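You operate a simulated robot arm through the tools that you are given. There is no shell and no other tool. Be economical: measure what you need, move in short steps, check, and stop when the job is done.

The job below is to be done with a simulated two-armed robot. You get a single attempt, and the scene is never put back.

Task
Wipe and oil the guide plate, then set the slide block on it.
Fine: blue cloth for the grime, felt block and oil tin for the oil; cloth and felt block go back. Set down upright: felt block. A coat counts when it lies all over at full strength: go over it till it gets no stronger. What is to be rubbed or washed off counts as gone when no trace of it is left.

The check looks at the end state, three seconds after you hand in, the way a careful person would. Anything else that was tipped, shoved, dropped, spilled or broken makes it a failure. Flat cloth is picked up by pressing the open fingertips on it (5 to 10 N) and closing them slowly along it; thin cloth reads only 2 to 8 mm in the jaws.

Robot
Two 7-joint arms with two-finger parallel grippers on one trunk, hanging from a carriage that runs on a gantry, over the field with the corners [-1669, -321], [631, -321], [631, 959], [-1669, 959] (x, y) and turns from -363 to 324 degrees about z. Base frame: it is fixed where the carriage stands at the start and does not move with it; the origin is on the floor, on the carriage's upright axis, x ahead of it, y to its left, z up; the surface under the hand at the start is at about z = 880. Lengths are in mm, angles in degrees, forces in N, time in s.
The left shoulder is at the start at [40, 173, 1524], the right one opposite. With the tool pointing down near the work surface each hand reaches from about 100 to 660 mm from the robot's upright axis, wherever it stands, measured 20 degrees to its own side. Places, roughly: blue knob [-100, -200, 900]; cloth (12x6x3 cm) [500, 0, 900]; face of the guide plate [600, 0, 900]; green press button [500, -300, 900]; grime [600, 0, 900]; oil tin [300, 0, 900]; store button [-200, -300, 900]; tension switch [-200, -200, 900]; test block [300, -200, 900]; tester switch [200, -200, 900]; top of the guide plate [600, 0, 900]; wax dial [-100, -300, 900]. Payload 3.43 kg a hand.
The tool frame of a hand sits at the grasp point between the pads (the TCP): z along the fingers, y along the line on which they close. The tips reach 30 mm beyond it. Largest opening 94 mm; finger width 28, thickness 10; the body of the gripper, 50 by 96 mm, starts 55 mm behind the TCP.
Orientation is that of the tool frame in the base frame, as [roll, pitch, yaw] about the fixed x, y, z axes, in that order (R = Rz(yaw) Ry(pitch) Rx(roll)). With the fingers straight down and closing along the base's y, the tool's x points along the base's -x, its y along +y and its z along -z.

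Tools
- The arms move only by the tool jog_arm. It takes "left_rows", "right_rows" or both (then of equal length, played together; a hand with none holds still); each is a list of rows, each a list of 2 entries, a list of its own where there are three numbers: the shift along the tool's x, y, z in units of 30 mm (1.0 is 30 mm), then the turn, a rotation vector about the tool's x, y, z in units of 5 degrees (1.0 is 5 degrees). In form: [[[dx, dy, dz], [rx, ry, rz]], ...]. A call has 1 to 8 rows; each row shifts and turns the commanded pose from where the row before left it, along the tool's axes as they then stand. "left_claw" and "right_claw" are, for a hand that has rows, the finger opening in cm, from 0 to 9.4, set as the call begins (left out, the last holds). A call with a number of a shift or a turn outside -1 to 1 is refused whole. Rows are played at 5 a second. More than 50 mm and 8.6 degrees between two rows, or a gripper value outside its range, and nothing of the call is played. A pose out of reach is approached as far as the arm can. The call stops where the force on the tool passes 90 N (or 10 N more than at its start, if that is more) or the arm is blocked; 0.2 s more then pass. Each finger travels about 72 mm/s and halts on what it meets, pressing with about 39 N; the grip force reading is that of the motor and also rises with nothing between the fingers. The clock runs only during rows and for 0.2 s after the last one: add rows that do not move to give the fingers time. The reply holds the time, the measured pose of the TCP, the force on the tool along the base axes, the opening and the grip force, in the units named above and with some noise, with the torque about the TCP (base axes, N m) and any sound that the robot's microphone picked up.
- Cameras (640 x 400 px; columns grow to the right, rows downward): "scene" is now at [222.3, -11.8, 1802.3]; the picture's right is [-0.27, -0.96, 0.00], its down [-0.90, 0.25, -0.36] and it looks along [0.35, -0.10, -0.93] (base axes); focal length 214 px, centre (320, 200). "left" rides on the left gripper at [76, -14, -103] in its tool frame; the picture's right is [0.18, 0.98, 0.00], its down [-0.75, 0.14, -0.64] and it looks along [-0.63, 0.12, 0.77] (tool axes); focal length 243 px, centre (320, 200). "right" rides on the right gripper at [76, 14, -102] in its tool frame; the picture's right is [-0.18, 0.98, 0.00], its down [-0.75, -0.14, -0.64] and it looks along [-0.63, -0.12, 0.77] (tool axes); focal length 243 px, centre (320, 200). There is no depth. A picture from a camera that has moved, and an enlarged one, comes with that camera's place and axes in the base frame and with its lens. The place of the scene camera against the robot may be out by one fixed shift of up to 25 mm in any direction.
- camera(camera): a new picture of that camera. It takes no simulated time.
- move_column(by): slides the trunk up (or, below 0, down) by that many mm; the arms and the scene camera ride with it, the base frame stays. It gives what a move gives, with no picture.
- base_move(legs): drives the robot by 1 to 6 legs, each [ahead, left, turn to the left] in mm, mm and degrees, along the robot's own axes; the way and the turn of a leg run together, so that a leg with both is an arc; at most 1500 mm and 180 degrees a leg. The arms and the cameras ride along, it lands a little off, and it stops where it bumps. It keeps to its track: a leg is cut to what the track allows. It gives what a move gives.
- turn_head(pan, tilt): turns the head with the scene camera to pan (to the left, within 86 degrees either way) and tilt (down, from -29 to 69), counted from straight ahead of the robot. It gives what a move gives.
- close_up(camera, box): a new picture of the part [left, top, right, bottom] of that camera's present view, enlarged. It takes no simulated time.
- job_done(): hands the job in; it is judged then, once.

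Work in short steps. Places have to be worked out from the pictures, the camera data and where the tool is seen: move nearer, look again, correct. Check each grasp and each placing, and mend what went wrong. You have 120 turns and 108 pictures in all, those below and enlarged ones among them. Open the grippers and draw the arms clear of the work before you hand the job in, unless the task says otherwise; then end with one line.

The tools are called after "Call:" as name(argument=value, ...) on one line, values as JSON. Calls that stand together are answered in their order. jog_arm: Moves the arms, as the interface text tells. Its arguments: {"type":"object","properties":{"left_rows":{"type":"array"},"left_claw":{"type":"number"},"right_rows":{"type":"array"},"right_claw":{"type":"number"}},"required":[]} The other tools are called the same way: move_column (by) slides the trunk up or down; base_move (legs) drives the base; turn_head (pan, tilt) turns the head that bears the scene camera; camera (camera) takes a picture; close_up (camera, box) takes an enlarged picture of a part of a camera's view; job_done () hands the job in.

At the start:

```text
clock: 0.0
left_ee_pos: [626.9, 228.6, 1192.1]
left_orientation: [179.9, 8.5, -179.9]
left_wrist_force: [96.0, -28.5, -265.0]
left_ft_torque: [3.89, -16.95, 3.31]
left_width: 93.8
left_grasp_force: 0.1
right_ee_pos: [596.5, -273.6, 1141.0]
right_orientation: [-179.8, 3.4, -180.0]
right_wrist_force: [83.3, 7.9, -267.6]
right_ft_torque: [-2.89, -14.77, -1.38]
right_width: 93.9
right_grasp_force: 0.0
trunk travel left (down, up): [-677.0, 104.0]
robot x, y, heading: [1.0, 4.9, -0.1]
head pan, tilt: [-15.5, 68.8]
```

scene: 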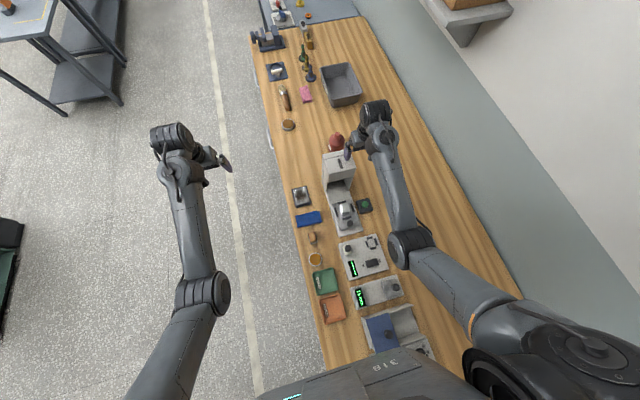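
right: 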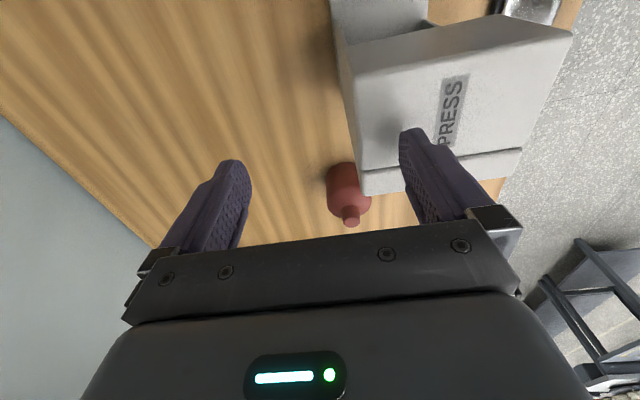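
left: 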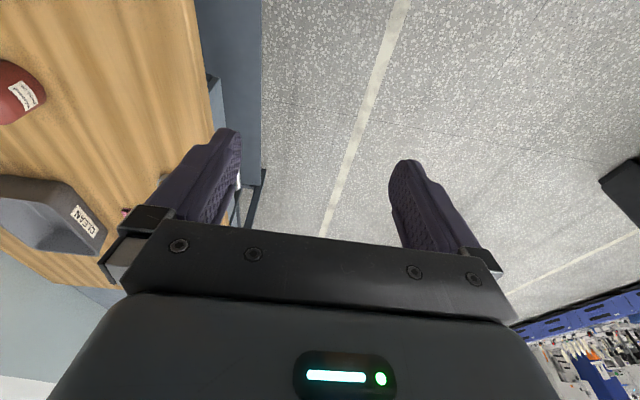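

The scene shows the bench running ahead; I take enlarged views of the region with cloth, plate, tin and felt.

Call:
close_up(camera="scene", box=[270, 170, 400, 250])

Call:
close_up(camera="scene", box=[280, 220, 440, 350])

Call:
close_up(camera="scene", box=[240, 0, 400, 140])

```text
4.92 times, centred on (335, 210) of scene
camera zoom: at [222.3, -11.8, 1802.3], right [-0.27, -0.96, 0.0], down [-0.9, 0.25, -0.36], along [0.35, -0.1, -0.93], focal length 1056 px, centre (246, 151)
```

zoom: 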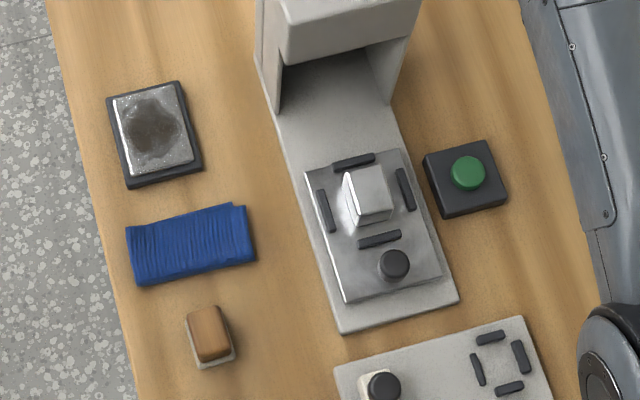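

```text
3.08 times, centred on (360, 285) of scene
camera zoom: at [222.3, -11.8, 1802.3], right [-0.27, -0.96, 0.0], down [-0.9, 0.25, -0.36], along [0.35, -0.1, -0.93], focal length 660 px, centre (197, -62)
```

zoom: 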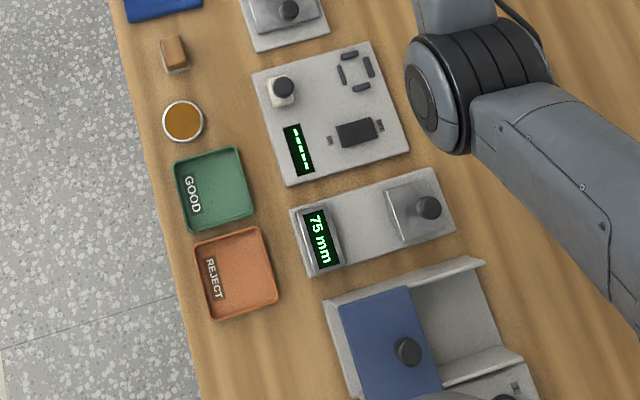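

```text
2.86 times, centred on (320, 70) of scene
camera zoom: at [222.3, -11.8, 1802.3], right [-0.27, -0.96, 0.0], down [-0.9, 0.25, -0.36], along [0.35, -0.1, -0.93], focal length 613 px, centre (320, 571)
```

zoom: 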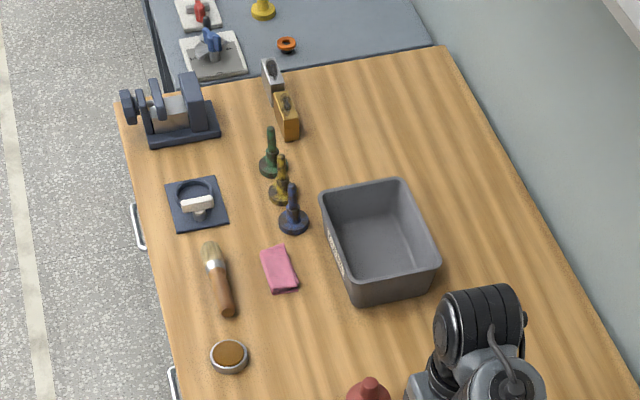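

I need to find the slide block; I enlarge further the candidates.

Call:
close_up(camera="scene", box=[290, 180, 330, 205])

Call:
close_up(camera="scene", box=[250, 0, 330, 50])

Call:
close_up(camera="scene", box=[325, 180, 385, 240])

Call:
turn_head(pan=0, tilt=35)

Call:
camera(camera="scene")

```text
16.00 times, centred on (310, 192) of scene
camera zoom: at [222.3, -11.8, 1802.3], right [-0.27, -0.96, 0.0], down [-0.9, 0.25, -0.36], along [0.35, -0.1, -0.93], focal length 3432 px, centre (480, 320)
```

zoom: 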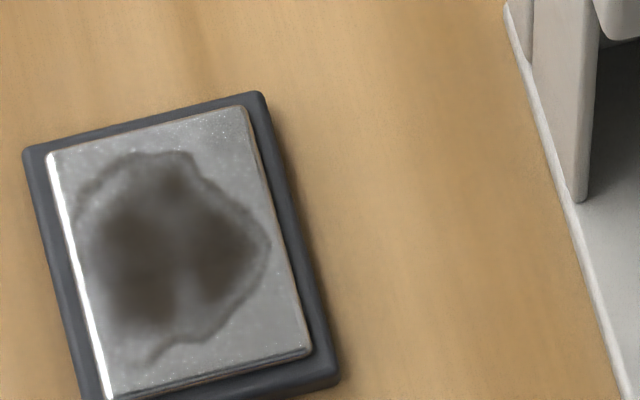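

```text
8.00 times, centred on (290, 25) of scene
camera zoom: at [222.3, -11.8, 1802.3], right [-0.27, -0.96, 0.0], down [-0.9, 0.25, -0.36], along [0.35, -0.1, -0.93], focal length 1716 px, centre (560, 1600)
```

zoom: 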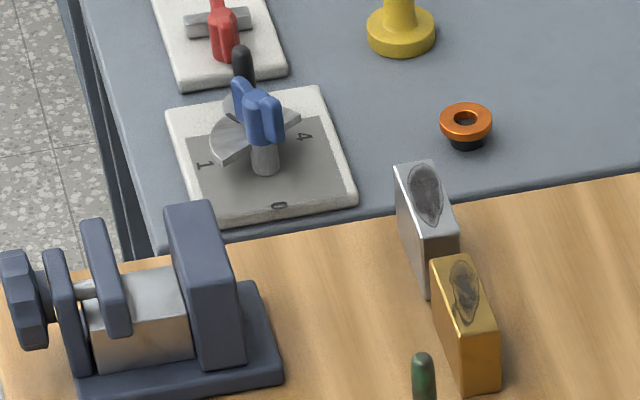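

```text
6.67 times, centred on (355, 210) of scene
camera zoom: at [222.3, -11.8, 1802.3], right [-0.27, -0.96, 0.0], down [-0.9, 0.25, -0.36], along [0.35, -0.1, -0.93], focal length 1430 px, centre (87, 133)
```

zoom: 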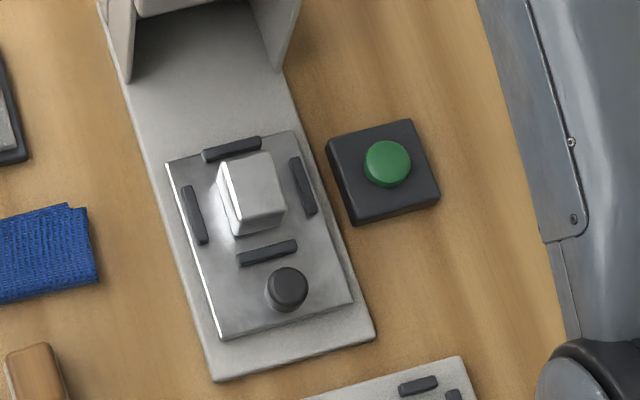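

```text
clock: 1.0
left_ee_pos: [629.1, 226.8, 1192.8]
left_orientation: [-180.0, 9.4, -179.9]
left_wrist_force: [47.0, -21.9, -120.0]
left_ft_torque: [2.73, -7.67, 2.45]
left_width: 94.1
left_grasp_force: 0.0
right_ee_pos: [598.1, -273.6, 1141.4]
right_orientation: [-179.8, 4.2, 179.9]
right_wrist_force: [39.4, 9.9, -120.5]
right_ft_torque: [-2.04, -6.69, -1.19]
right_width: 94.1
right_grasp_force: 0.0
trunk travel left (down, up): [-677.0, 104.0]
robot x, y, heading: [-0.4, -0.9, 0.2]
head pan, tilt: [0.0, 35.0]
```

```text
98 pictures are left
camera scene: at [256.4, 3.2, 1845.9], right [0.0, -1.0, 0.0], down [-0.57, 0.0, -0.82], along [0.82, 0.0, -0.57], focal length 214 px, centre (320, 200)
```

scene: 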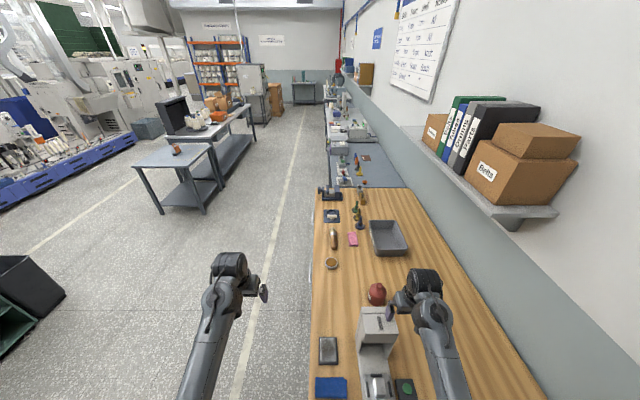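

No obvious slide block yet apart from the bright block in the press nest; I raise the trunk and drive back to see the part of the bench behind me.

Call:
move_column(by=100)

Call:
turn_head(pan=-10, tilt=60)

Call:
base_move(legs=[[-700, 0, 0]])

Call:
camera(camera="scene")

```text
clock: 2.3
left_ee_pos: [628.8, 228.1, 1292.0]
left_orientation: [-179.9, 9.3, -179.8]
left_wrist_force: [46.4, -11.5, -122.9]
left_ft_torque: [1.49, -7.78, 1.25]
left_width: 93.9
left_grasp_force: 0.0
right_ee_pos: [599.5, -273.9, 1241.9]
right_orientation: [-179.8, 4.3, 179.9]
right_wrist_force: [39.2, 3.7, -121.1]
right_ft_torque: [-1.36, -6.72, -0.66]
right_width: 93.8
right_grasp_force: 0.1
trunk travel left (down, up): [-777.0, 4.0]
robot x, y, heading: [-1.8, 2.8, 0.0]
head pan, tilt: [0.0, 35.0]
```

```text
clock: 3.2
left_ee_pos: [630.0, 229.3, 1292.9]
left_orientation: [-179.8, 9.3, -179.9]
left_wrist_force: [46.5, -10.9, -121.8]
left_ft_torque: [1.38, -7.75, 1.14]
left_width: 94.2
left_grasp_force: 0.0
right_ee_pos: [600.0, -272.5, 1241.5]
right_orientation: [-179.9, 4.1, -180.0]
right_wrist_force: [39.7, 2.7, -121.2]
right_ft_torque: [-1.29, -6.68, -0.58]
right_width: 93.9
right_grasp_force: 0.1
trunk travel left (down, up): [-777.0, 4.0]
robot x, y, heading: [-0.3, -1.3, -0.1]
head pan, tilt: [-10.0, 60.0]
```

```text
clock: 5.6
left_ee_pos: [282.0, 243.4, 1299.7]
left_orientation: [180.0, 10.3, -178.6]
left_wrist_force: [13.2, -1.2, -22.6]
left_ft_torque: [0.26, -1.01, 0.24]
left_width: 94.2
left_grasp_force: 0.0
right_ee_pos: [261.6, -258.9, 1246.1]
right_orientation: [-179.8, 5.1, -178.8]
right_wrist_force: [10.9, 0.1, -21.9]
right_ft_torque: [-0.14, -0.83, -0.1]
right_width: 93.9
right_grasp_force: 0.0
trunk travel left (down, up): [-777.0, 4.0]
robot x, y, heading: [-355.8, 4.0, 1.2]
head pan, tilt: [-10.0, 60.0]
stopped in leg 1: the robot was blocked; the commanded pose is now the measured one
```

```text
97 pictures are left
camera scene: at [-117.4, -2.0, 1914.7], right [-0.15, -0.99, 0.0], down [-0.85, 0.13, -0.51], along [0.51, -0.08, -0.86], focal length 214 px, centre (320, 200)
```

scene: 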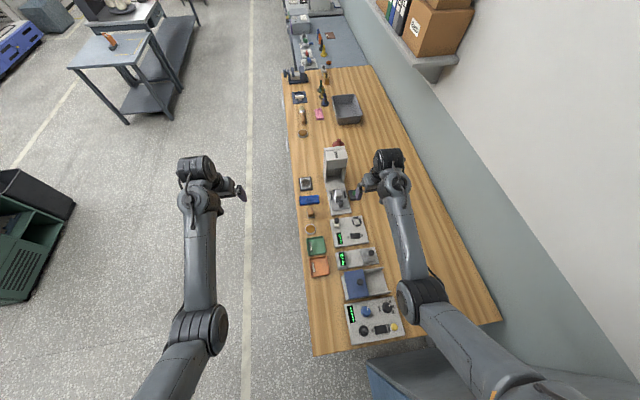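

I bumped something at x=-356 (the cabinet or a wall), so I go no further; I enlarge the visible benches.

Call:
close_up(camera="scene", box=[300, 205, 420, 280])

Call:
close_up(camera="scene", box=[320, 260, 440, 335])

Call:
close_up(camera="scene", box=[270, 0, 390, 75])

Call:
close_up(camera="scene", box=[60, 0, 220, 100])

Call:
close_up(camera="scene", box=[280, 80, 380, 210])

```text
5.33 times, centred on (360, 242) of scene
camera zoom: at [-117.4, -2.0, 1914.7], right [-0.15, -0.99, 0.0], down [-0.85, 0.13, -0.51], along [0.51, -0.08, -0.86], focal length 1144 px, centre (107, -27)
```

zoom: 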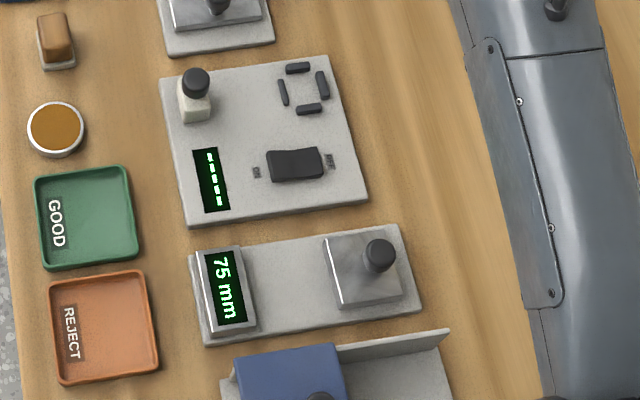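

```text
5.33 times, centred on (380, 298) of scene
camera zoom: at [-117.4, -2.0, 1914.7], right [-0.15, -0.99, 0.0], down [-0.85, 0.13, -0.51], along [0.51, -0.08, -0.86], focal length 1144 px, centre (0, -320)
```

zoom: 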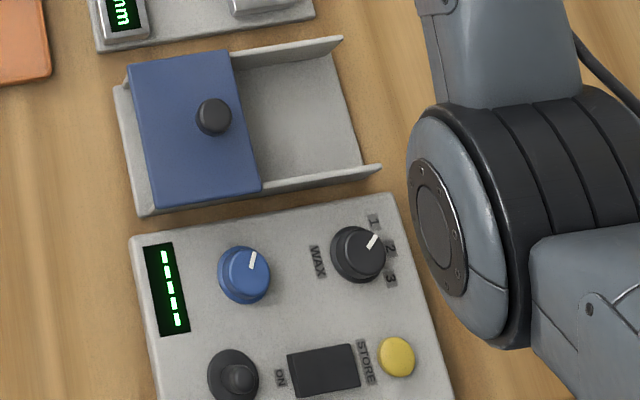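

```text
5.33 times, centred on (330, 38) of scene
camera zoom: at [-117.4, -2.0, 1914.7], right [-0.15, -0.99, 0.0], down [-0.85, 0.13, -0.51], along [0.51, -0.08, -0.86], focal length 1144 px, centre (267, 1067)
```

zoom: 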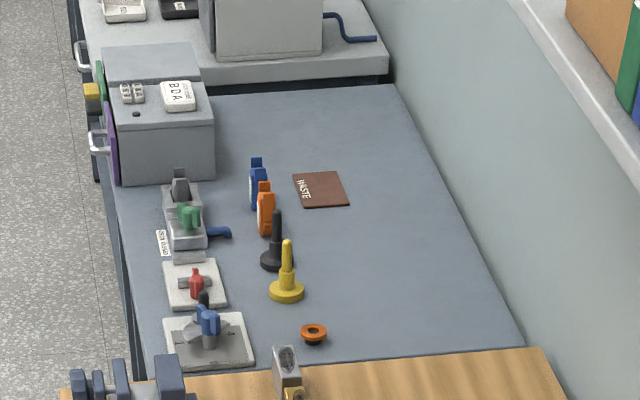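

```text
4.00 times, centred on (140, 50) of scene
camera zoom: at [-117.4, -2.0, 1914.7], right [-0.15, -0.99, 0.0], down [-0.85, 0.13, -0.51], along [0.51, -0.08, -0.86], focal length 858 px, centre (1040, 800)
```

zoom: 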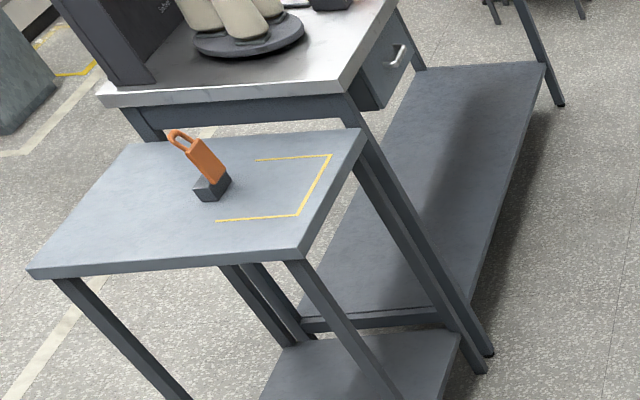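

```text
3.08 times, centred on (330, 145) of scene
camera zoom: at [-117.4, -2.0, 1914.7], right [-0.15, -0.99, 0.0], down [-0.85, 0.13, -0.51], along [0.51, -0.08, -0.86], focal length 660 px, centre (289, 369)
```

zoom: 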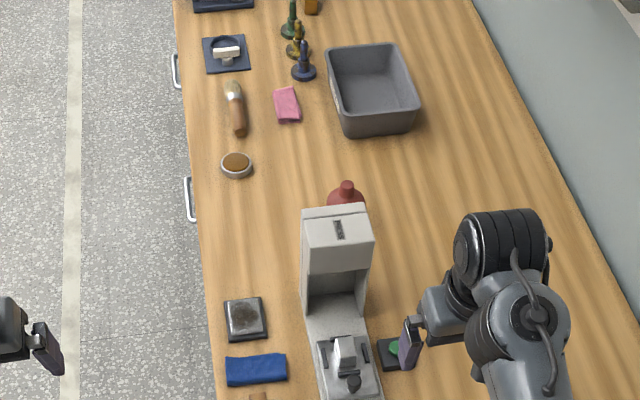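

The most likely slide block is the bright metal block in the press nest, but the dark plate with the white handle also needs checking. I drive to a place where the left arm covers plate, cloth, felt and tin, and look.

Call:
base_move(legs=[[440, 0, -1.2], [0, -160, 0]])

Call:
turn_head(pan=10, tilt=55)

Call:
camera(camera="scene")

Call:
camera(camera="left")

```text
clock: 9.2
left_ee_pos: [709.0, 62.8, 1291.7]
left_orientation: [-179.9, 9.6, 179.6]
left_wrist_force: [16.5, -5.3, -44.1]
left_ft_torque: [0.58, -2.86, 0.52]
left_width: 93.9
left_grasp_force: 0.1
right_ee_pos: [673.1, -438.3, 1239.0]
right_orientation: [-180.0, 4.3, 179.4]
right_wrist_force: [13.0, 2.0, -41.2]
right_ft_torque: [-0.51, -2.27, -0.26]
right_width: 94.2
right_grasp_force: 0.0
trunk travel left (down, up): [-777.0, 4.0]
robot x, y, heading: [79.0, -158.0, -0.3]
head pan, tilt: [-10.0, 60.0]
```

```text
clock: 10.1
left_ee_pos: [710.4, 63.5, 1290.3]
left_orientation: [-179.9, 9.5, 179.5]
left_wrist_force: [12.6, -3.9, -29.5]
left_ft_torque: [0.47, -1.78, 0.39]
left_width: 93.9
left_grasp_force: 0.1
right_ee_pos: [673.6, -437.4, 1239.2]
right_orientation: [-179.9, 4.3, 179.4]
right_wrist_force: [11.3, 3.0, -27.3]
right_ft_torque: [-0.39, -1.39, -0.22]
right_width: 93.9
right_grasp_force: 0.1
trunk travel left (down, up): [-777.0, 4.0]
robot x, y, heading: [74.9, -155.8, -0.9]
head pan, tilt: [10.0, 55.0]
```

```text
91 pictures are left
camera scene: at [316.1, -145.2, 1917.8], right [0.16, -0.99, 0.0], down [-0.81, -0.13, -0.57], along [0.57, 0.09, -0.82], focal length 214 px, centre (320, 200)
```

scene: 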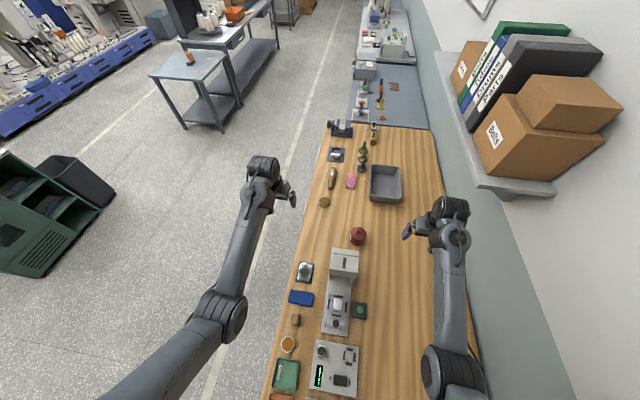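

```text
90 pictures are left
camera left: at [616.8, 49.9, 1380.0], right [-0.17, 0.98, -0.03], down [0.64, 0.14, 0.76], along [0.75, 0.11, -0.65], focal length 243 px, centre (320, 200)
```

left: 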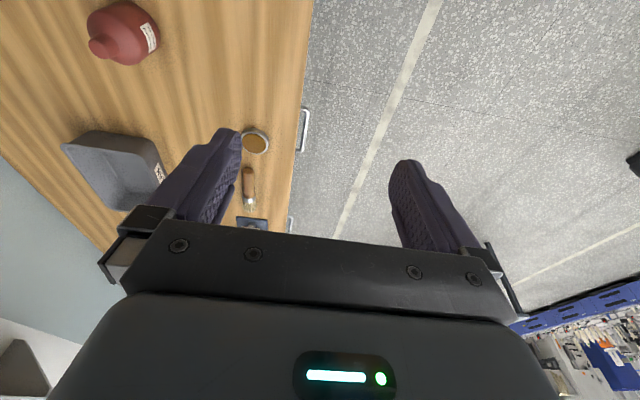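

I enlarge the area with the block, the dark plate and the vise for identification.

Call:
close_up(camera="scene", box=[315, 115, 411, 175])

Call:
close_up(camera="scene", box=[280, 250, 376, 310])

Call:
close_up(camera="scene", box=[250, 330, 362, 400])

```text
6.67 times, centred on (363, 145) of scene
camera zoom: at [316.1, -145.2, 1917.8], right [0.16, -0.99, 0.0], down [-0.81, -0.13, -0.57], along [0.57, 0.09, -0.82], focal length 1430 px, centre (33, 567)
```

zoom: 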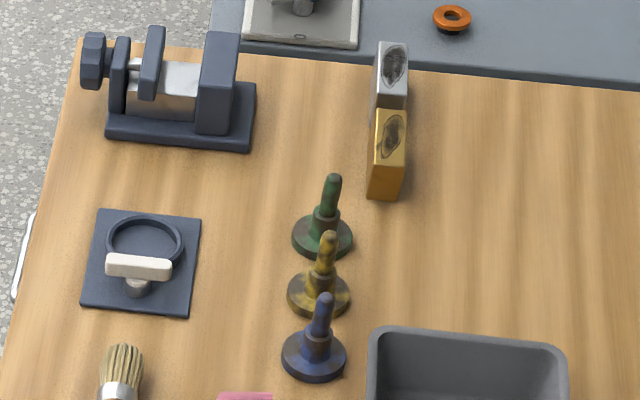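

```text
6.67 times, centred on (328, 280) of scene
camera zoom: at [316.1, -145.2, 1917.8], right [0.16, -0.99, 0.0], down [-0.81, -0.13, -0.57], along [0.57, 0.09, -0.82], focal length 1430 px, centre (267, -333)
```

zoom: 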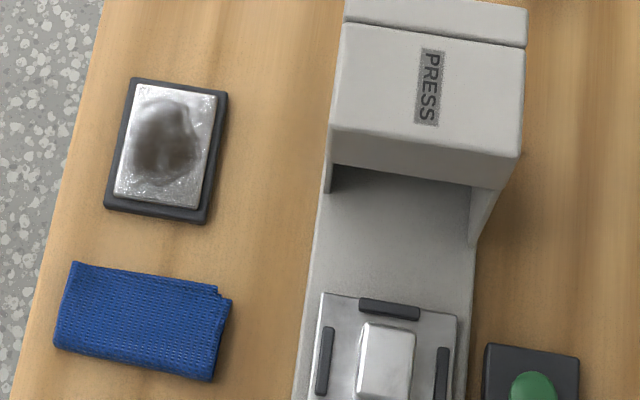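

```text
5.71 times, centred on (306, 365) of scene
camera zoom: at [316.1, -145.2, 1917.8], right [0.16, -0.99, 0.0], down [-0.81, -0.13, -0.57], along [0.57, 0.09, -0.82], focal length 1226 px, centre (400, -743)
```

zoom: 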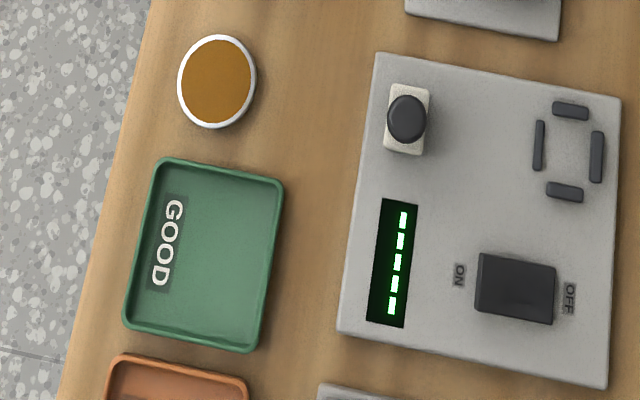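

I take the bright block in the press nest as the slide block (I'll view it nearer later). Now I straighten the left hand and bring it over the cloth/plate to look with its camera.

Call:
jog_arm(left_rows=[[[1, -0.55, 0.8], [0, 0.38, 0]], [[1, -0.55, 0.8], [0, 0.38, 0]], [[1, -0.55, 0.8], [0, 0.38, 0]], [[1, -0.55, 0.8], [0, 0.38, 0]], [[1, -0.55, 0.8], [0, 0.38, 0]], [[0, 0, 0], [0, 0, 0]]])

Call:
camera(camera="left")

Call:
camera(camera="scene")

```text
clock: 11.5
left_ee_pos: [572.3, -17.9, 1156.4]
left_orientation: [-179.8, 0.1, 179.5]
left_wrist_force: [-0.6, 0.0, 0.3]
left_ft_torque: [0.01, -0.04, 0.01]
left_width: 93.8
left_grasp_force: 0.0
right_ee_pos: [673.3, -437.1, 1238.2]
right_orientation: [-179.9, 4.2, 179.4]
right_wrist_force: [11.3, 1.8, -34.9]
right_ft_torque: [-0.44, -1.9, -0.21]
right_width: 94.0
right_grasp_force: 0.1
trunk travel left (down, up): [-777.0, 4.0]
robot x, y, heading: [77.3, -157.2, -0.4]
head pan, tilt: [10.0, 55.0]
```

```text
86 pictures are left
camera left: at [495.6, -31.5, 1259.7], right [-0.18, 0.98, 0.0], down [0.75, 0.14, 0.64], along [0.63, 0.11, -0.77], focal length 243 px, centre (320, 200)
```

left: 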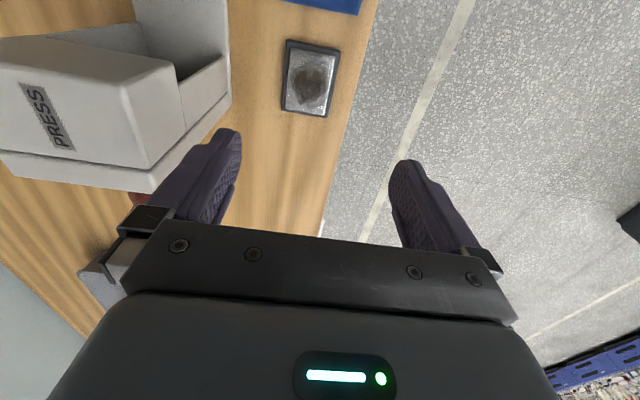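

```text
85 pictures are left
camera scene: at [316.1, -145.2, 1917.8], right [0.16, -0.99, 0.0], down [-0.81, -0.13, -0.57], along [0.57, 0.09, -0.82], focal length 214 px, centre (320, 200)
```

scene: 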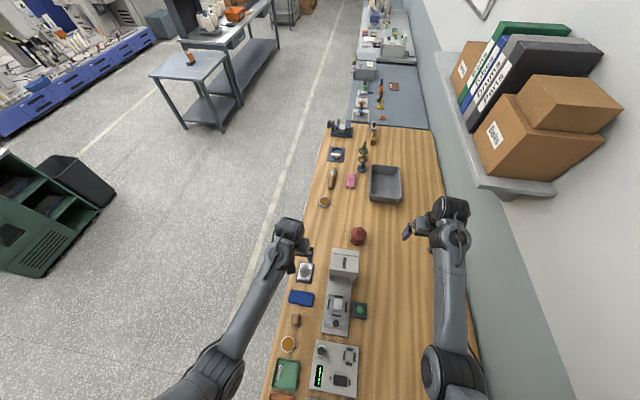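

The plate sits near (582,-30). I move back and lower to view cloth and felt block.

Call:
jog_arm(left_rows=[[[1, 0, 0.8], [0, 0, 0]], [[1, 0, 0.8], [0, 0, 0]], [[1, 0, 0.8], [0, 0, 0]], [[1, 0, 0.8], [0, 0, 0]], [[0, 0, 0], [0, 0, 0]]])

Call:
camera(camera="left")

```text
clock: 12.7
left_ee_pos: [449.2, -17.0, 1060.3]
left_orientation: [-179.9, 0.1, 179.7]
left_wrist_force: [-0.9, 0.0, -0.4]
left_ft_torque: [-0.04, -0.03, 0.01]
left_width: 93.9
left_grasp_force: 0.0
right_ee_pos: [672.7, -438.7, 1237.7]
right_orientation: [-179.9, 4.2, 179.3]
right_wrist_force: [12.1, 1.2, -35.5]
right_ft_torque: [-0.43, -1.98, -0.25]
right_width: 94.3
right_grasp_force: 0.0
trunk travel left (down, up): [-777.0, 4.0]
robot x, y, heading: [79.7, -156.0, -0.8]
head pan, tilt: [10.0, 55.0]
```

```text
84 pictures are left
camera left: at [372.2, -30.8, 1162.6], right [-0.18, 0.98, 0.0], down [0.75, 0.14, 0.64], along [0.63, 0.11, -0.77], focal length 243 px, centre (320, 200)
```

left: 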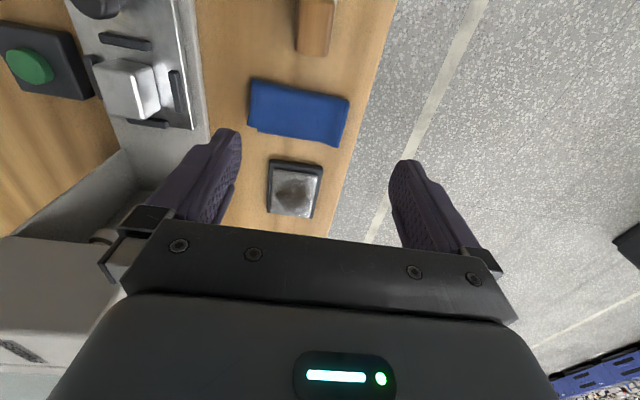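

Triangulating gives plate top ≈ (585,-30,883) and cloth ≈ (482,-39). I set the fingers to 50 mm and lower above the cloth centre.

Call:
jog_arm(left_claw=5, left_rows=[[[-0.55, -0.37, 0], [0, 0, 0]], [[-0.55, -0.37, 0], [0, 0, 0]], [[0, 0, 1], [0, 0, 0]], [[0, 0, 1], [0, 0, 0]], [[0, 0, 1], [0, 0, 0]], [[0, 0, 1], [0, 0, 0]], [[0, 0, 0.2], [0, 0, 0]]])

Call:
camera(camera="left")

```text
clock: 14.3
left_ee_pos: [484.0, -41.3, 933.3]
left_orientation: [-179.9, 0.0, 179.6]
left_wrist_force: [-0.7, -0.1, 2.8]
left_ft_torque: [0.08, 0.04, 0.03]
left_width: 50.1
left_grasp_force: 0.2
right_ee_pos: [673.4, -436.8, 1238.0]
right_orientation: [-179.9, 4.4, 179.3]
right_wrist_force: [12.0, 2.2, -36.4]
right_ft_torque: [-0.48, -2.0, -0.21]
right_width: 94.1
right_grasp_force: 0.1
trunk travel left (down, up): [-777.0, 4.0]
robot x, y, heading: [80.6, -157.4, -0.4]
head pan, tilt: [10.0, 55.0]
```

```text
83 pictures are left
camera left: at [406.8, -54.5, 1037.0], right [-0.18, 0.98, 0.0], down [0.75, 0.14, 0.64], along [0.63, 0.11, -0.77], focal length 243 px, centre (320, 200)
```

left: 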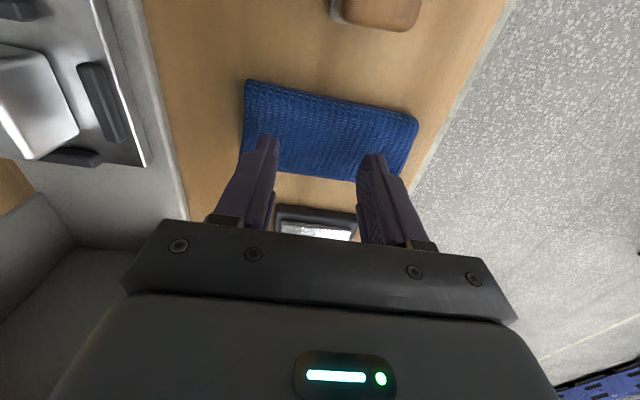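

Fingers are centred over the cloth. I lower in small steps watching the force.

Call:
jog_arm(left_rows=[[[0.15, 0, 0.4], [0, 0, 0]], [[0, 0, 0.2], [0, 0, 0]], [[0, 0, 0], [0, 0, 0]]])

```text
clock: 14.7
left_ee_pos: [484.0, -41.8, 934.0]
left_orientation: [-179.8, 0.1, 179.8]
left_wrist_force: [-19.0, 7.4, 50.8]
left_ft_torque: [0.94, 0.85, 0.18]
left_width: 50.0
left_grasp_force: 0.5
right_ee_pos: [673.2, -435.2, 1239.4]
right_orientation: [-180.0, 4.4, 179.5]
right_wrist_force: [8.5, 0.6, -15.8]
right_ft_torque: [-0.13, -0.52, -0.06]
right_width: 94.0
right_grasp_force: 0.0
trunk travel left (down, up): [-777.0, 4.0]
robot x, y, heading: [75.2, -157.7, -0.6]
head pan, tilt: [10.0, 55.0]
stopped in row 1 (left hand): the force on the tool passed its limit at 116 N (the readings are from after the stop); the commanded pose is now the measured one
```

Contact came at TCP z≈934, so the tips press hard cloth on table at ~904. I ease up a little to a light press.

Call:
jog_arm(left_rows=[[[0, 0, -0.05], [0, 0, 0]], [[0, 0, 0], [0, 0, 0]]])

Call:
close_up(camera="left", box=[200, 60, 440, 210])

```text
clock: 15.3
left_ee_pos: [486.2, -41.8, 933.6]
left_orientation: [-179.7, 0.3, 179.7]
left_wrist_force: [-12.8, 7.6, 45.8]
left_ft_torque: [0.91, 0.68, 0.1]
left_width: 50.2
left_grasp_force: 0.0
right_ee_pos: [673.5, -435.1, 1238.3]
right_orientation: [180.0, 4.3, 179.4]
right_wrist_force: [9.7, 2.0, -25.9]
right_ft_torque: [-0.34, -1.21, -0.2]
right_width: 94.1
right_grasp_force: 0.1
trunk travel left (down, up): [-777.0, 4.0]
robot x, y, heading: [75.2, -159.0, -0.6]
head pan, tilt: [10.0, 55.0]
```

```text
2.67 times, centred on (320, 135) of left
camera zoom: at [408.1, -55.0, 1036.1], right [-0.18, 0.98, -0.01], down [0.75, 0.14, 0.65], along [0.64, 0.11, -0.76], focal length 647 px, centre (320, 373)
```

zoom: 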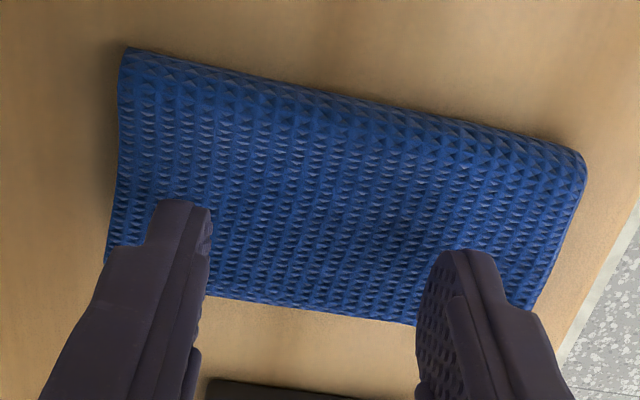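

Still 46 N; I raise a bit more and shift 8 mm back toward the cloth's middle.

Call:
jog_arm(left_rows=[[[0, 0, -0.2], [0, 0, 0]], [[0.3, 0, 0], [0, 0, 0]], [[0, 0, 0], [0, 0, 0]]])

```text
clock: 16.1
left_ee_pos: [475.2, -43.1, 938.3]
left_orientation: [-179.8, 0.0, 179.5]
left_wrist_force: [0.0, 0.0, 0.3]
left_ft_torque: [0.0, -0.01, -0.01]
left_width: 50.1
left_grasp_force: 0.2
right_ee_pos: [673.2, -436.6, 1238.9]
right_orientation: [-179.9, 4.4, 179.4]
right_wrist_force: [10.2, 1.8, -29.5]
right_ft_torque: [-0.36, -1.6, -0.2]
right_width: 94.2
right_grasp_force: 0.1
trunk travel left (down, up): [-777.0, 4.0]
robot x, y, heading: [78.5, -159.1, -0.7]
head pan, tilt: [10.0, 55.0]
```

Free of contact now. I lower by about 4 mm to press lightly.

Call:
jog_arm(left_rows=[[[0, 0, 0.13], [0, 0, 0]], [[0, 0, 0], [0, 0, 0]]])

```text
clock: 16.7
left_ee_pos: [475.3, -45.5, 933.7]
left_orientation: [-179.7, 0.2, 179.7]
left_wrist_force: [-0.2, -1.1, 2.9]
left_ft_torque: [0.08, 0.04, 0.0]
left_width: 50.2
left_grasp_force: 0.1
right_ee_pos: [672.9, -437.0, 1237.6]
right_orientation: [-179.9, 4.4, 179.5]
right_wrist_force: [11.1, 1.0, -30.9]
right_ft_torque: [-0.41, -1.71, -0.15]
right_width: 94.1
right_grasp_force: 0.0
trunk travel left (down, up): [-777.0, 4.0]
robot x, y, heading: [73.9, -156.6, -0.5]
head pan, tilt: [10.0, 55.0]
```

3 N now; one more millimetre, starting to close slowly.

Call:
jog_arm(left_claw=4.2, left_rows=[[[0, 0, 0.03], [0, 0, 0]], [[0, 0, 0], [0, 0, 0]]])

Call:
jog_arm(left_claw=3.4, left_rows=[[[0, 0, 0], [0, 0, 0]], [[0, 0, 0], [0, 0, 0]]])

Call:
jog_arm(left_claw=2.6, left_rows=[[[0, 0, 0], [0, 0, 0]], [[0, 0, 0], [0, 0, 0]]])

Call:
close_up(camera="left", box=[200, 60, 440, 210])

```text
clock: 17.3
left_ee_pos: [476.3, -44.2, 934.2]
left_orientation: [-179.7, 0.3, 179.6]
left_wrist_force: [-2.6, 0.9, 8.3]
left_ft_torque: [0.23, 0.07, 0.09]
left_width: 42.1
left_grasp_force: 0.5
right_ee_pos: [672.2, -436.6, 1238.6]
right_orientation: [-179.9, 4.4, 179.4]
right_wrist_force: [9.9, 0.8, -32.0]
right_ft_torque: [-0.4, -1.73, -0.18]
right_width: 94.3
right_grasp_force: 0.1
trunk travel left (down, up): [-777.0, 4.0]
robot x, y, heading: [79.5, -158.7, -0.4]
head pan, tilt: [10.0, 55.0]
```

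```text
clock: 17.9
left_ee_pos: [476.8, -42.8, 934.0]
left_orientation: [-179.7, 0.3, 179.6]
left_wrist_force: [-0.2, 4.6, 7.9]
left_ft_torque: [0.31, 0.01, 0.02]
left_width: 36.3
left_grasp_force: 1.8
right_ee_pos: [674.2, -436.1, 1239.2]
right_orientation: [-179.9, 4.4, 179.4]
right_wrist_force: [10.5, 1.5, -32.1]
right_ft_torque: [-0.41, -1.71, -0.2]
right_width: 94.0
right_grasp_force: 0.0
trunk travel left (down, up): [-777.0, 4.0]
robot x, y, heading: [78.5, -160.9, -1.1]
head pan, tilt: [10.0, 55.0]
```

```text
clock: 18.5
left_ee_pos: [477.1, -43.0, 933.4]
left_orientation: [-179.6, 0.2, 179.6]
left_wrist_force: [0.8, 2.7, 7.6]
left_ft_torque: [0.24, 0.03, -0.03]
left_width: 27.6
left_grasp_force: 1.4
right_ee_pos: [674.1, -435.7, 1238.8]
right_orientation: [-179.9, 4.4, 179.6]
right_wrist_force: [11.1, 0.5, -31.5]
right_ft_torque: [-0.37, -1.76, -0.21]
right_width: 93.9
right_grasp_force: 0.0
trunk travel left (down, up): [-777.0, 4.0]
robot x, y, heading: [73.0, -158.0, -0.9]
head pan, tilt: [10.0, 55.0]
```

```text
2.67 times, centred on (320, 135) of left
camera zoom: at [399.2, -56.2, 1036.7], right [-0.18, 0.98, -0.01], down [0.75, 0.14, 0.64], along [0.64, 0.11, -0.76], focal length 647 px, centre (320, 373)
```

zoom: 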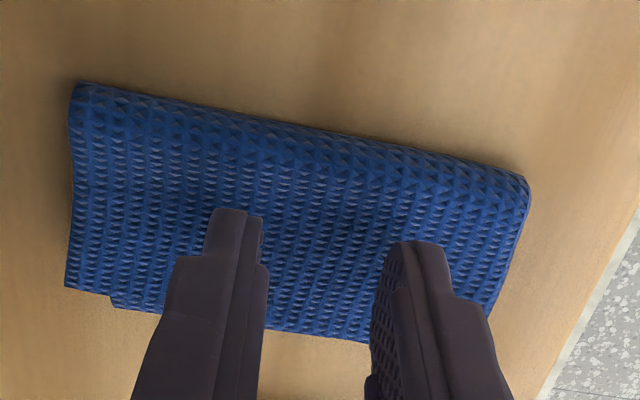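

Pressure holds 8 N; I keep closing slowly.

Call:
jog_arm(left_claw=1.8, left_rows=[[[0, 0, 0], [0, 0, 0]], [[0, 0, 0], [0, 0, 0]]])

Call:
jog_arm(left_claw=1.0, left_rows=[[[0, 0, 0], [0, 0, 0]], [[0, 0, 0], [0, 0, 0]]])

Call:
jog_arm(left_claw=0, left_rows=[[[0, 0, 0], [0, 0, 0]], [[0, 0, 0], [0, 0, 0]], [[0, 0, 0], [0, 0, 0]]])

Call:
close_up(camera="left", box=[200, 60, 440, 210])

```text
clock: 19.1
left_ee_pos: [476.3, -42.4, 934.0]
left_orientation: [-179.7, 0.2, 179.6]
left_wrist_force: [0.6, 3.3, 8.7]
left_ft_torque: [0.22, 0.05, 0.06]
left_width: 19.5
left_grasp_force: 2.0
right_ee_pos: [673.7, -435.8, 1238.2]
right_orientation: [-179.9, 4.4, 179.4]
right_wrist_force: [10.5, 1.4, -31.9]
right_ft_torque: [-0.39, -1.74, -0.19]
right_width: 93.9
right_grasp_force: 0.1
trunk travel left (down, up): [-777.0, 4.0]
robot x, y, heading: [79.1, -160.9, -0.8]
head pan, tilt: [10.0, 55.0]
```

```text
clock: 19.7
left_ee_pos: [477.3, -43.1, 933.0]
left_orientation: [-179.7, 0.1, 179.6]
left_wrist_force: [0.2, 3.1, 8.6]
left_ft_torque: [0.17, 0.05, 0.02]
left_width: 12.1
left_grasp_force: 2.3
right_ee_pos: [673.4, -437.2, 1239.1]
right_orientation: [-179.9, 4.4, 179.4]
right_wrist_force: [10.1, 1.1, -31.9]
right_ft_torque: [-0.39, -1.76, -0.17]
right_width: 94.2
right_grasp_force: 0.0
trunk travel left (down, up): [-777.0, 4.0]
robot x, y, heading: [76.4, -158.4, -0.8]
head pan, tilt: [10.0, 55.0]
```

```text
clock: 20.5
left_ee_pos: [476.6, -43.1, 933.2]
left_orientation: [-179.8, 0.2, 179.5]
left_wrist_force: [0.2, 1.0, 8.0]
left_ft_torque: [0.07, 0.03, -0.01]
left_width: 0.1
left_grasp_force: 33.2
right_ee_pos: [673.1, -435.3, 1238.8]
right_orientation: [-179.9, 4.5, 179.3]
right_wrist_force: [10.6, 1.5, -32.3]
right_ft_torque: [-0.43, -1.75, -0.18]
right_width: 94.2
right_grasp_force: 0.0
trunk travel left (down, up): [-777.0, 4.0]
robot x, y, heading: [75.0, -161.1, -0.6]
head pan, tilt: [10.0, 55.0]
```

```text
2.67 times, centred on (320, 135) of left
camera zoom: at [399.1, -56.6, 1036.6], right [-0.18, 0.98, -0.01], down [0.75, 0.14, 0.64], along [0.63, 0.11, -0.77], focal length 647 px, centre (320, 373)
```

zoom: 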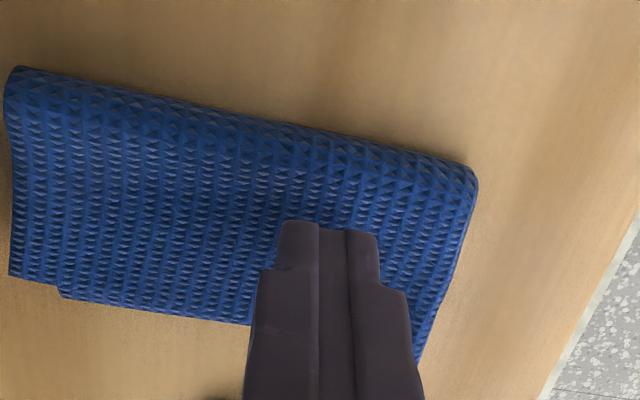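

The jaw closed to 0: the cloth is a thick folded pad that just slid. I raise, open, and turn the hand 90° to grip it across its 6 cm width.

Call:
jog_arm(left_rows=[[[0, 0, -1], [0, 0, 0]], [[0, 0, -1], [0, 0, 1]], [[0, 0, -1], [0, 0, 1]], [[0, 0, -1], [0, 0, 1]], [[0, 0, 0], [0, 0, 1]], [[0, 0, 0], [0, 0, 1]], [[0, 0, 0], [0, 0, 1]], [[0, 0, 0], [0, 0, 1]]], left_claw=0.5)

Call:
jog_arm(left_claw=9.2, left_rows=[[[0, 0, 0], [0, 0, 1]], [[0, 0, 0], [0, 0, 1]], [[0, 0, 0], [0, 0, 1]], [[0, 0, 0], [0, 0, 1]], [[0, 0, 0], [0, 0, 1]], [[0, 0, 0], [0, 0, 1]], [[0, 0, 0], [0, 0, 1]], [[0, 0, 0], [0, 0, 1]]])

Call:
jog_arm(left_rows=[[[0, 0, 0], [0, 0, 1]], [[0, 0, 0], [0, 0, 1]], [[0, 0, 0], [0, 0, 1]], [[0, 0, 0], [0, 0, 0]]])

Call:
camera(camera="left")

Call:
camera(camera="scene")

```text
clock: 22.3
left_ee_pos: [474.9, -41.6, 1052.4]
left_orientation: [-179.8, 0.3, 144.5]
left_wrist_force: [0.8, 0.2, 0.2]
left_ft_torque: [0.0, 0.0, 0.03]
left_width: 5.0
left_grasp_force: 0.0
right_ee_pos: [673.3, -437.6, 1238.4]
right_orientation: [-179.9, 4.4, 179.4]
right_wrist_force: [10.6, 1.8, -31.9]
right_ft_torque: [-0.4, -1.77, -0.19]
right_width: 93.9
right_grasp_force: 0.0
trunk travel left (down, up): [-777.0, 4.0]
robot x, y, heading: [78.3, -158.4, -0.6]
head pan, tilt: [10.0, 55.0]
```

```text
clock: 24.1
left_ee_pos: [476.3, -43.6, 1054.5]
left_orientation: [179.8, 0.4, 104.3]
left_wrist_force: [-0.5, -0.6, -1.2]
left_ft_torque: [0.03, 0.03, -0.04]
left_width: 92.1
left_grasp_force: 0.1
right_ee_pos: [672.9, -437.3, 1238.9]
right_orientation: [-179.9, 4.3, 179.4]
right_wrist_force: [11.0, 0.9, -32.2]
right_ft_torque: [-0.41, -1.76, -0.22]
right_width: 94.0
right_grasp_force: 0.2
trunk travel left (down, up): [-777.0, 4.0]
robot x, y, heading: [76.1, -161.2, -0.6]
head pan, tilt: [10.0, 55.0]
```

```text
clock: 25.1
left_ee_pos: [475.2, -41.7, 1053.9]
left_orientation: [179.8, 0.3, 89.5]
left_wrist_force: [-1.2, -0.2, -0.7]
left_ft_torque: [-0.02, -0.01, -0.04]
left_width: 92.1
left_grasp_force: 0.1
right_ee_pos: [673.2, -437.0, 1239.9]
right_orientation: [-180.0, 4.3, 179.3]
right_wrist_force: [10.8, 1.4, -31.8]
right_ft_torque: [-0.43, -1.74, -0.2]
right_width: 94.1
right_grasp_force: 0.1
trunk travel left (down, up): [-777.0, 4.0]
robot x, y, heading: [78.2, -157.2, -0.5]
head pan, tilt: [10.0, 55.0]
```

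```text
79 pictures are left
camera left: at [460.8, 34.0, 1156.5], right [0.98, 0.18, 0.0], down [0.13, -0.75, 0.65], along [0.12, -0.64, -0.76], focal length 243 px, centre (320, 200)
```

left: 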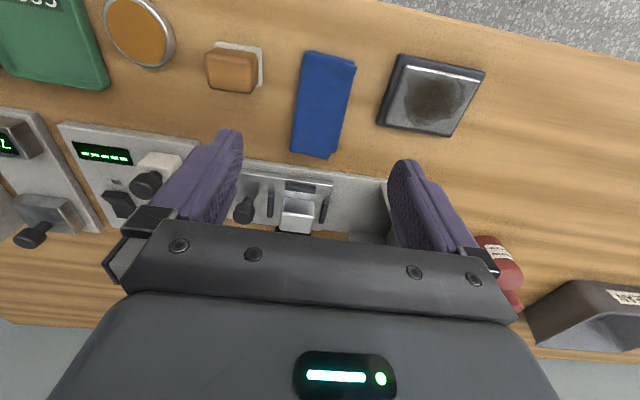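

```text
78 pictures are left
camera scene: at [315.7, -145.0, 1917.8], right [0.16, -0.99, 0.0], down [-0.81, -0.13, -0.57], along [0.57, 0.09, -0.82], focal length 214 px, centre (320, 200)
```

scene: 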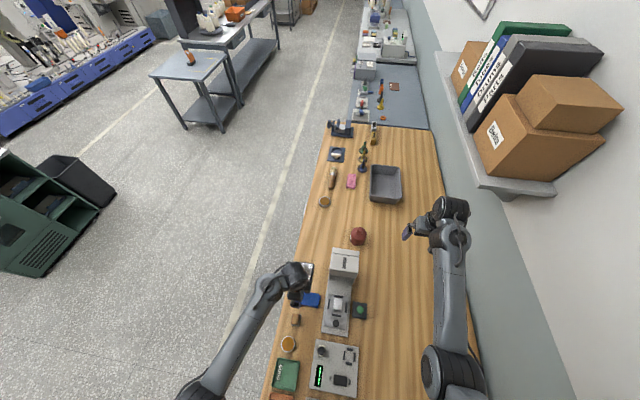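

Excellent view. The cloth is centred near (478,-60), aligned with y. I centre over it with 84 mm opening and lower to just above.

Call:
jog_arm(left_claw=8.4, left_rows=[[[-0.67, 0.15, 0], [0, 0, 0]], [[0, 0, 1], [0, 0, 0]], [[0, 0, 1], [0, 0, 0]], [[0, 0, 1], [0, 0, 0]], [[0, 0, 0.6], [0, 0, 0]], [[0, 0, 0], [0, 0, 0]]])

Call:
camera(camera="left")

```text
clock: 26.5
left_ee_pos: [480.4, -62.4, 945.0]
left_orientation: [179.8, 0.3, 89.6]
left_wrist_force: [0.6, -0.2, 0.0]
left_ft_torque: [0.05, -0.05, -0.01]
left_width: 83.9
left_grasp_force: 0.1
right_ee_pos: [673.9, -437.1, 1239.9]
right_orientation: [-179.9, 4.4, 179.5]
right_wrist_force: [10.8, 1.0, -32.2]
right_ft_torque: [-0.39, -1.77, -0.16]
right_width: 93.7
right_grasp_force: 0.0
trunk travel left (down, up): [-777.0, 4.0]
robot x, y, heading: [75.6, -155.5, -0.6]
head pan, tilt: [10.0, 55.0]
```

```text
77 pictures are left
camera left: at [464.9, 13.2, 1047.2], right [0.98, 0.18, 0.0], down [0.13, -0.75, 0.65], along [0.12, -0.64, -0.76], focal length 243 px, centre (320, 200)
```

left: 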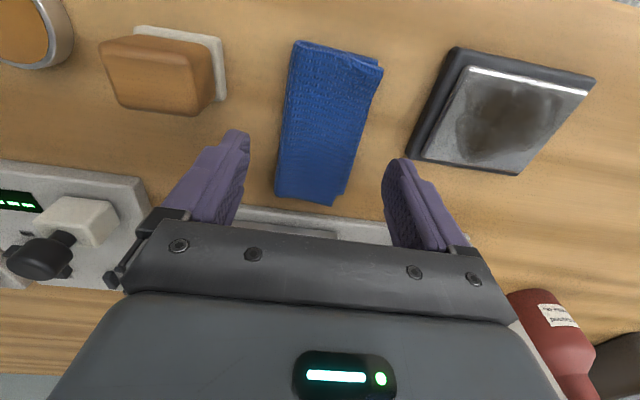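

Cloth lies between the fingers. I lower in 6 mm rows, watching force.

Call:
jog_arm(left_rows=[[[0, 0, 0.2], [0, 0, 0]], [[0, 0, 0.2], [0, 0, 0]], [[0, 0, 0.2], [0, 0, 0]], [[0, 0, 0], [0, 0, 0]]])

```text
clock: 27.5
left_ee_pos: [480.0, -63.3, 927.9]
left_orientation: [179.8, 0.3, 89.5]
left_wrist_force: [0.8, -0.4, -0.2]
left_ft_torque: [0.0, -0.02, 0.0]
left_width: 84.0
left_grasp_force: 0.0
right_ee_pos: [672.9, -436.2, 1238.3]
right_orientation: [-179.9, 4.4, 179.3]
right_wrist_force: [11.5, 1.9, -32.2]
right_ft_torque: [-0.41, -1.77, -0.18]
right_width: 94.2
right_grasp_force: 0.0
trunk travel left (down, up): [-777.0, 4.0]
robot x, y, heading: [72.4, -157.3, -0.5]
head pan, tilt: [10.0, 55.0]
```

No contact at tips z≈898, below the cloth's top. I continue down.

Call:
jog_arm(left_rows=[[[0, 0, 0.15], [0, 0, 0]], [[0, 0, 0.15], [0, 0, 0]], [[0, 0, 0], [0, 0, 0]]])

Call:
close_up(camera="left", box=[200, 30, 440, 230])

```text
clock: 28.3
left_ee_pos: [480.1, -64.3, 918.9]
left_orientation: [179.9, 0.3, 89.6]
left_wrist_force: [0.5, -0.3, -0.3]
left_ft_torque: [-0.05, 0.02, 0.03]
left_width: 84.0
left_grasp_force: 0.1
right_ee_pos: [673.3, -436.3, 1237.9]
right_orientation: [-179.9, 4.4, 179.4]
right_wrist_force: [9.6, 0.6, -31.8]
right_ft_torque: [-0.38, -1.83, -0.2]
right_width: 93.8
right_grasp_force: 0.0
trunk travel left (down, up): [-777.0, 4.0]
robot x, y, heading: [74.3, -156.1, -0.5]
head pan, tilt: [10.0, 55.0]
```

```text
2.00 times, centred on (320, 130) of left
camera zoom: at [465.7, 12.5, 1021.1], right [0.98, 0.18, 0.0], down [0.13, -0.75, 0.65], along [0.12, -0.64, -0.76], focal length 485 px, centre (320, 340)
```

zoom: 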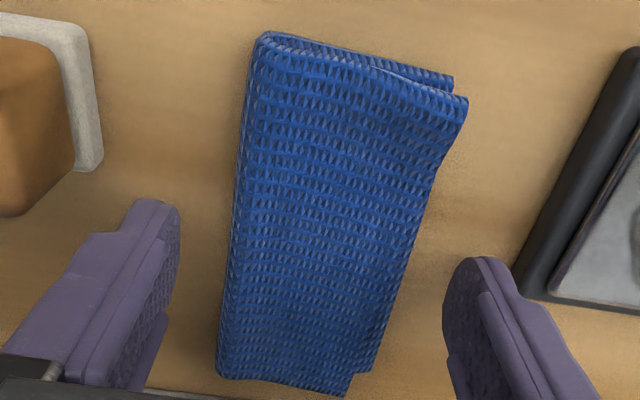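

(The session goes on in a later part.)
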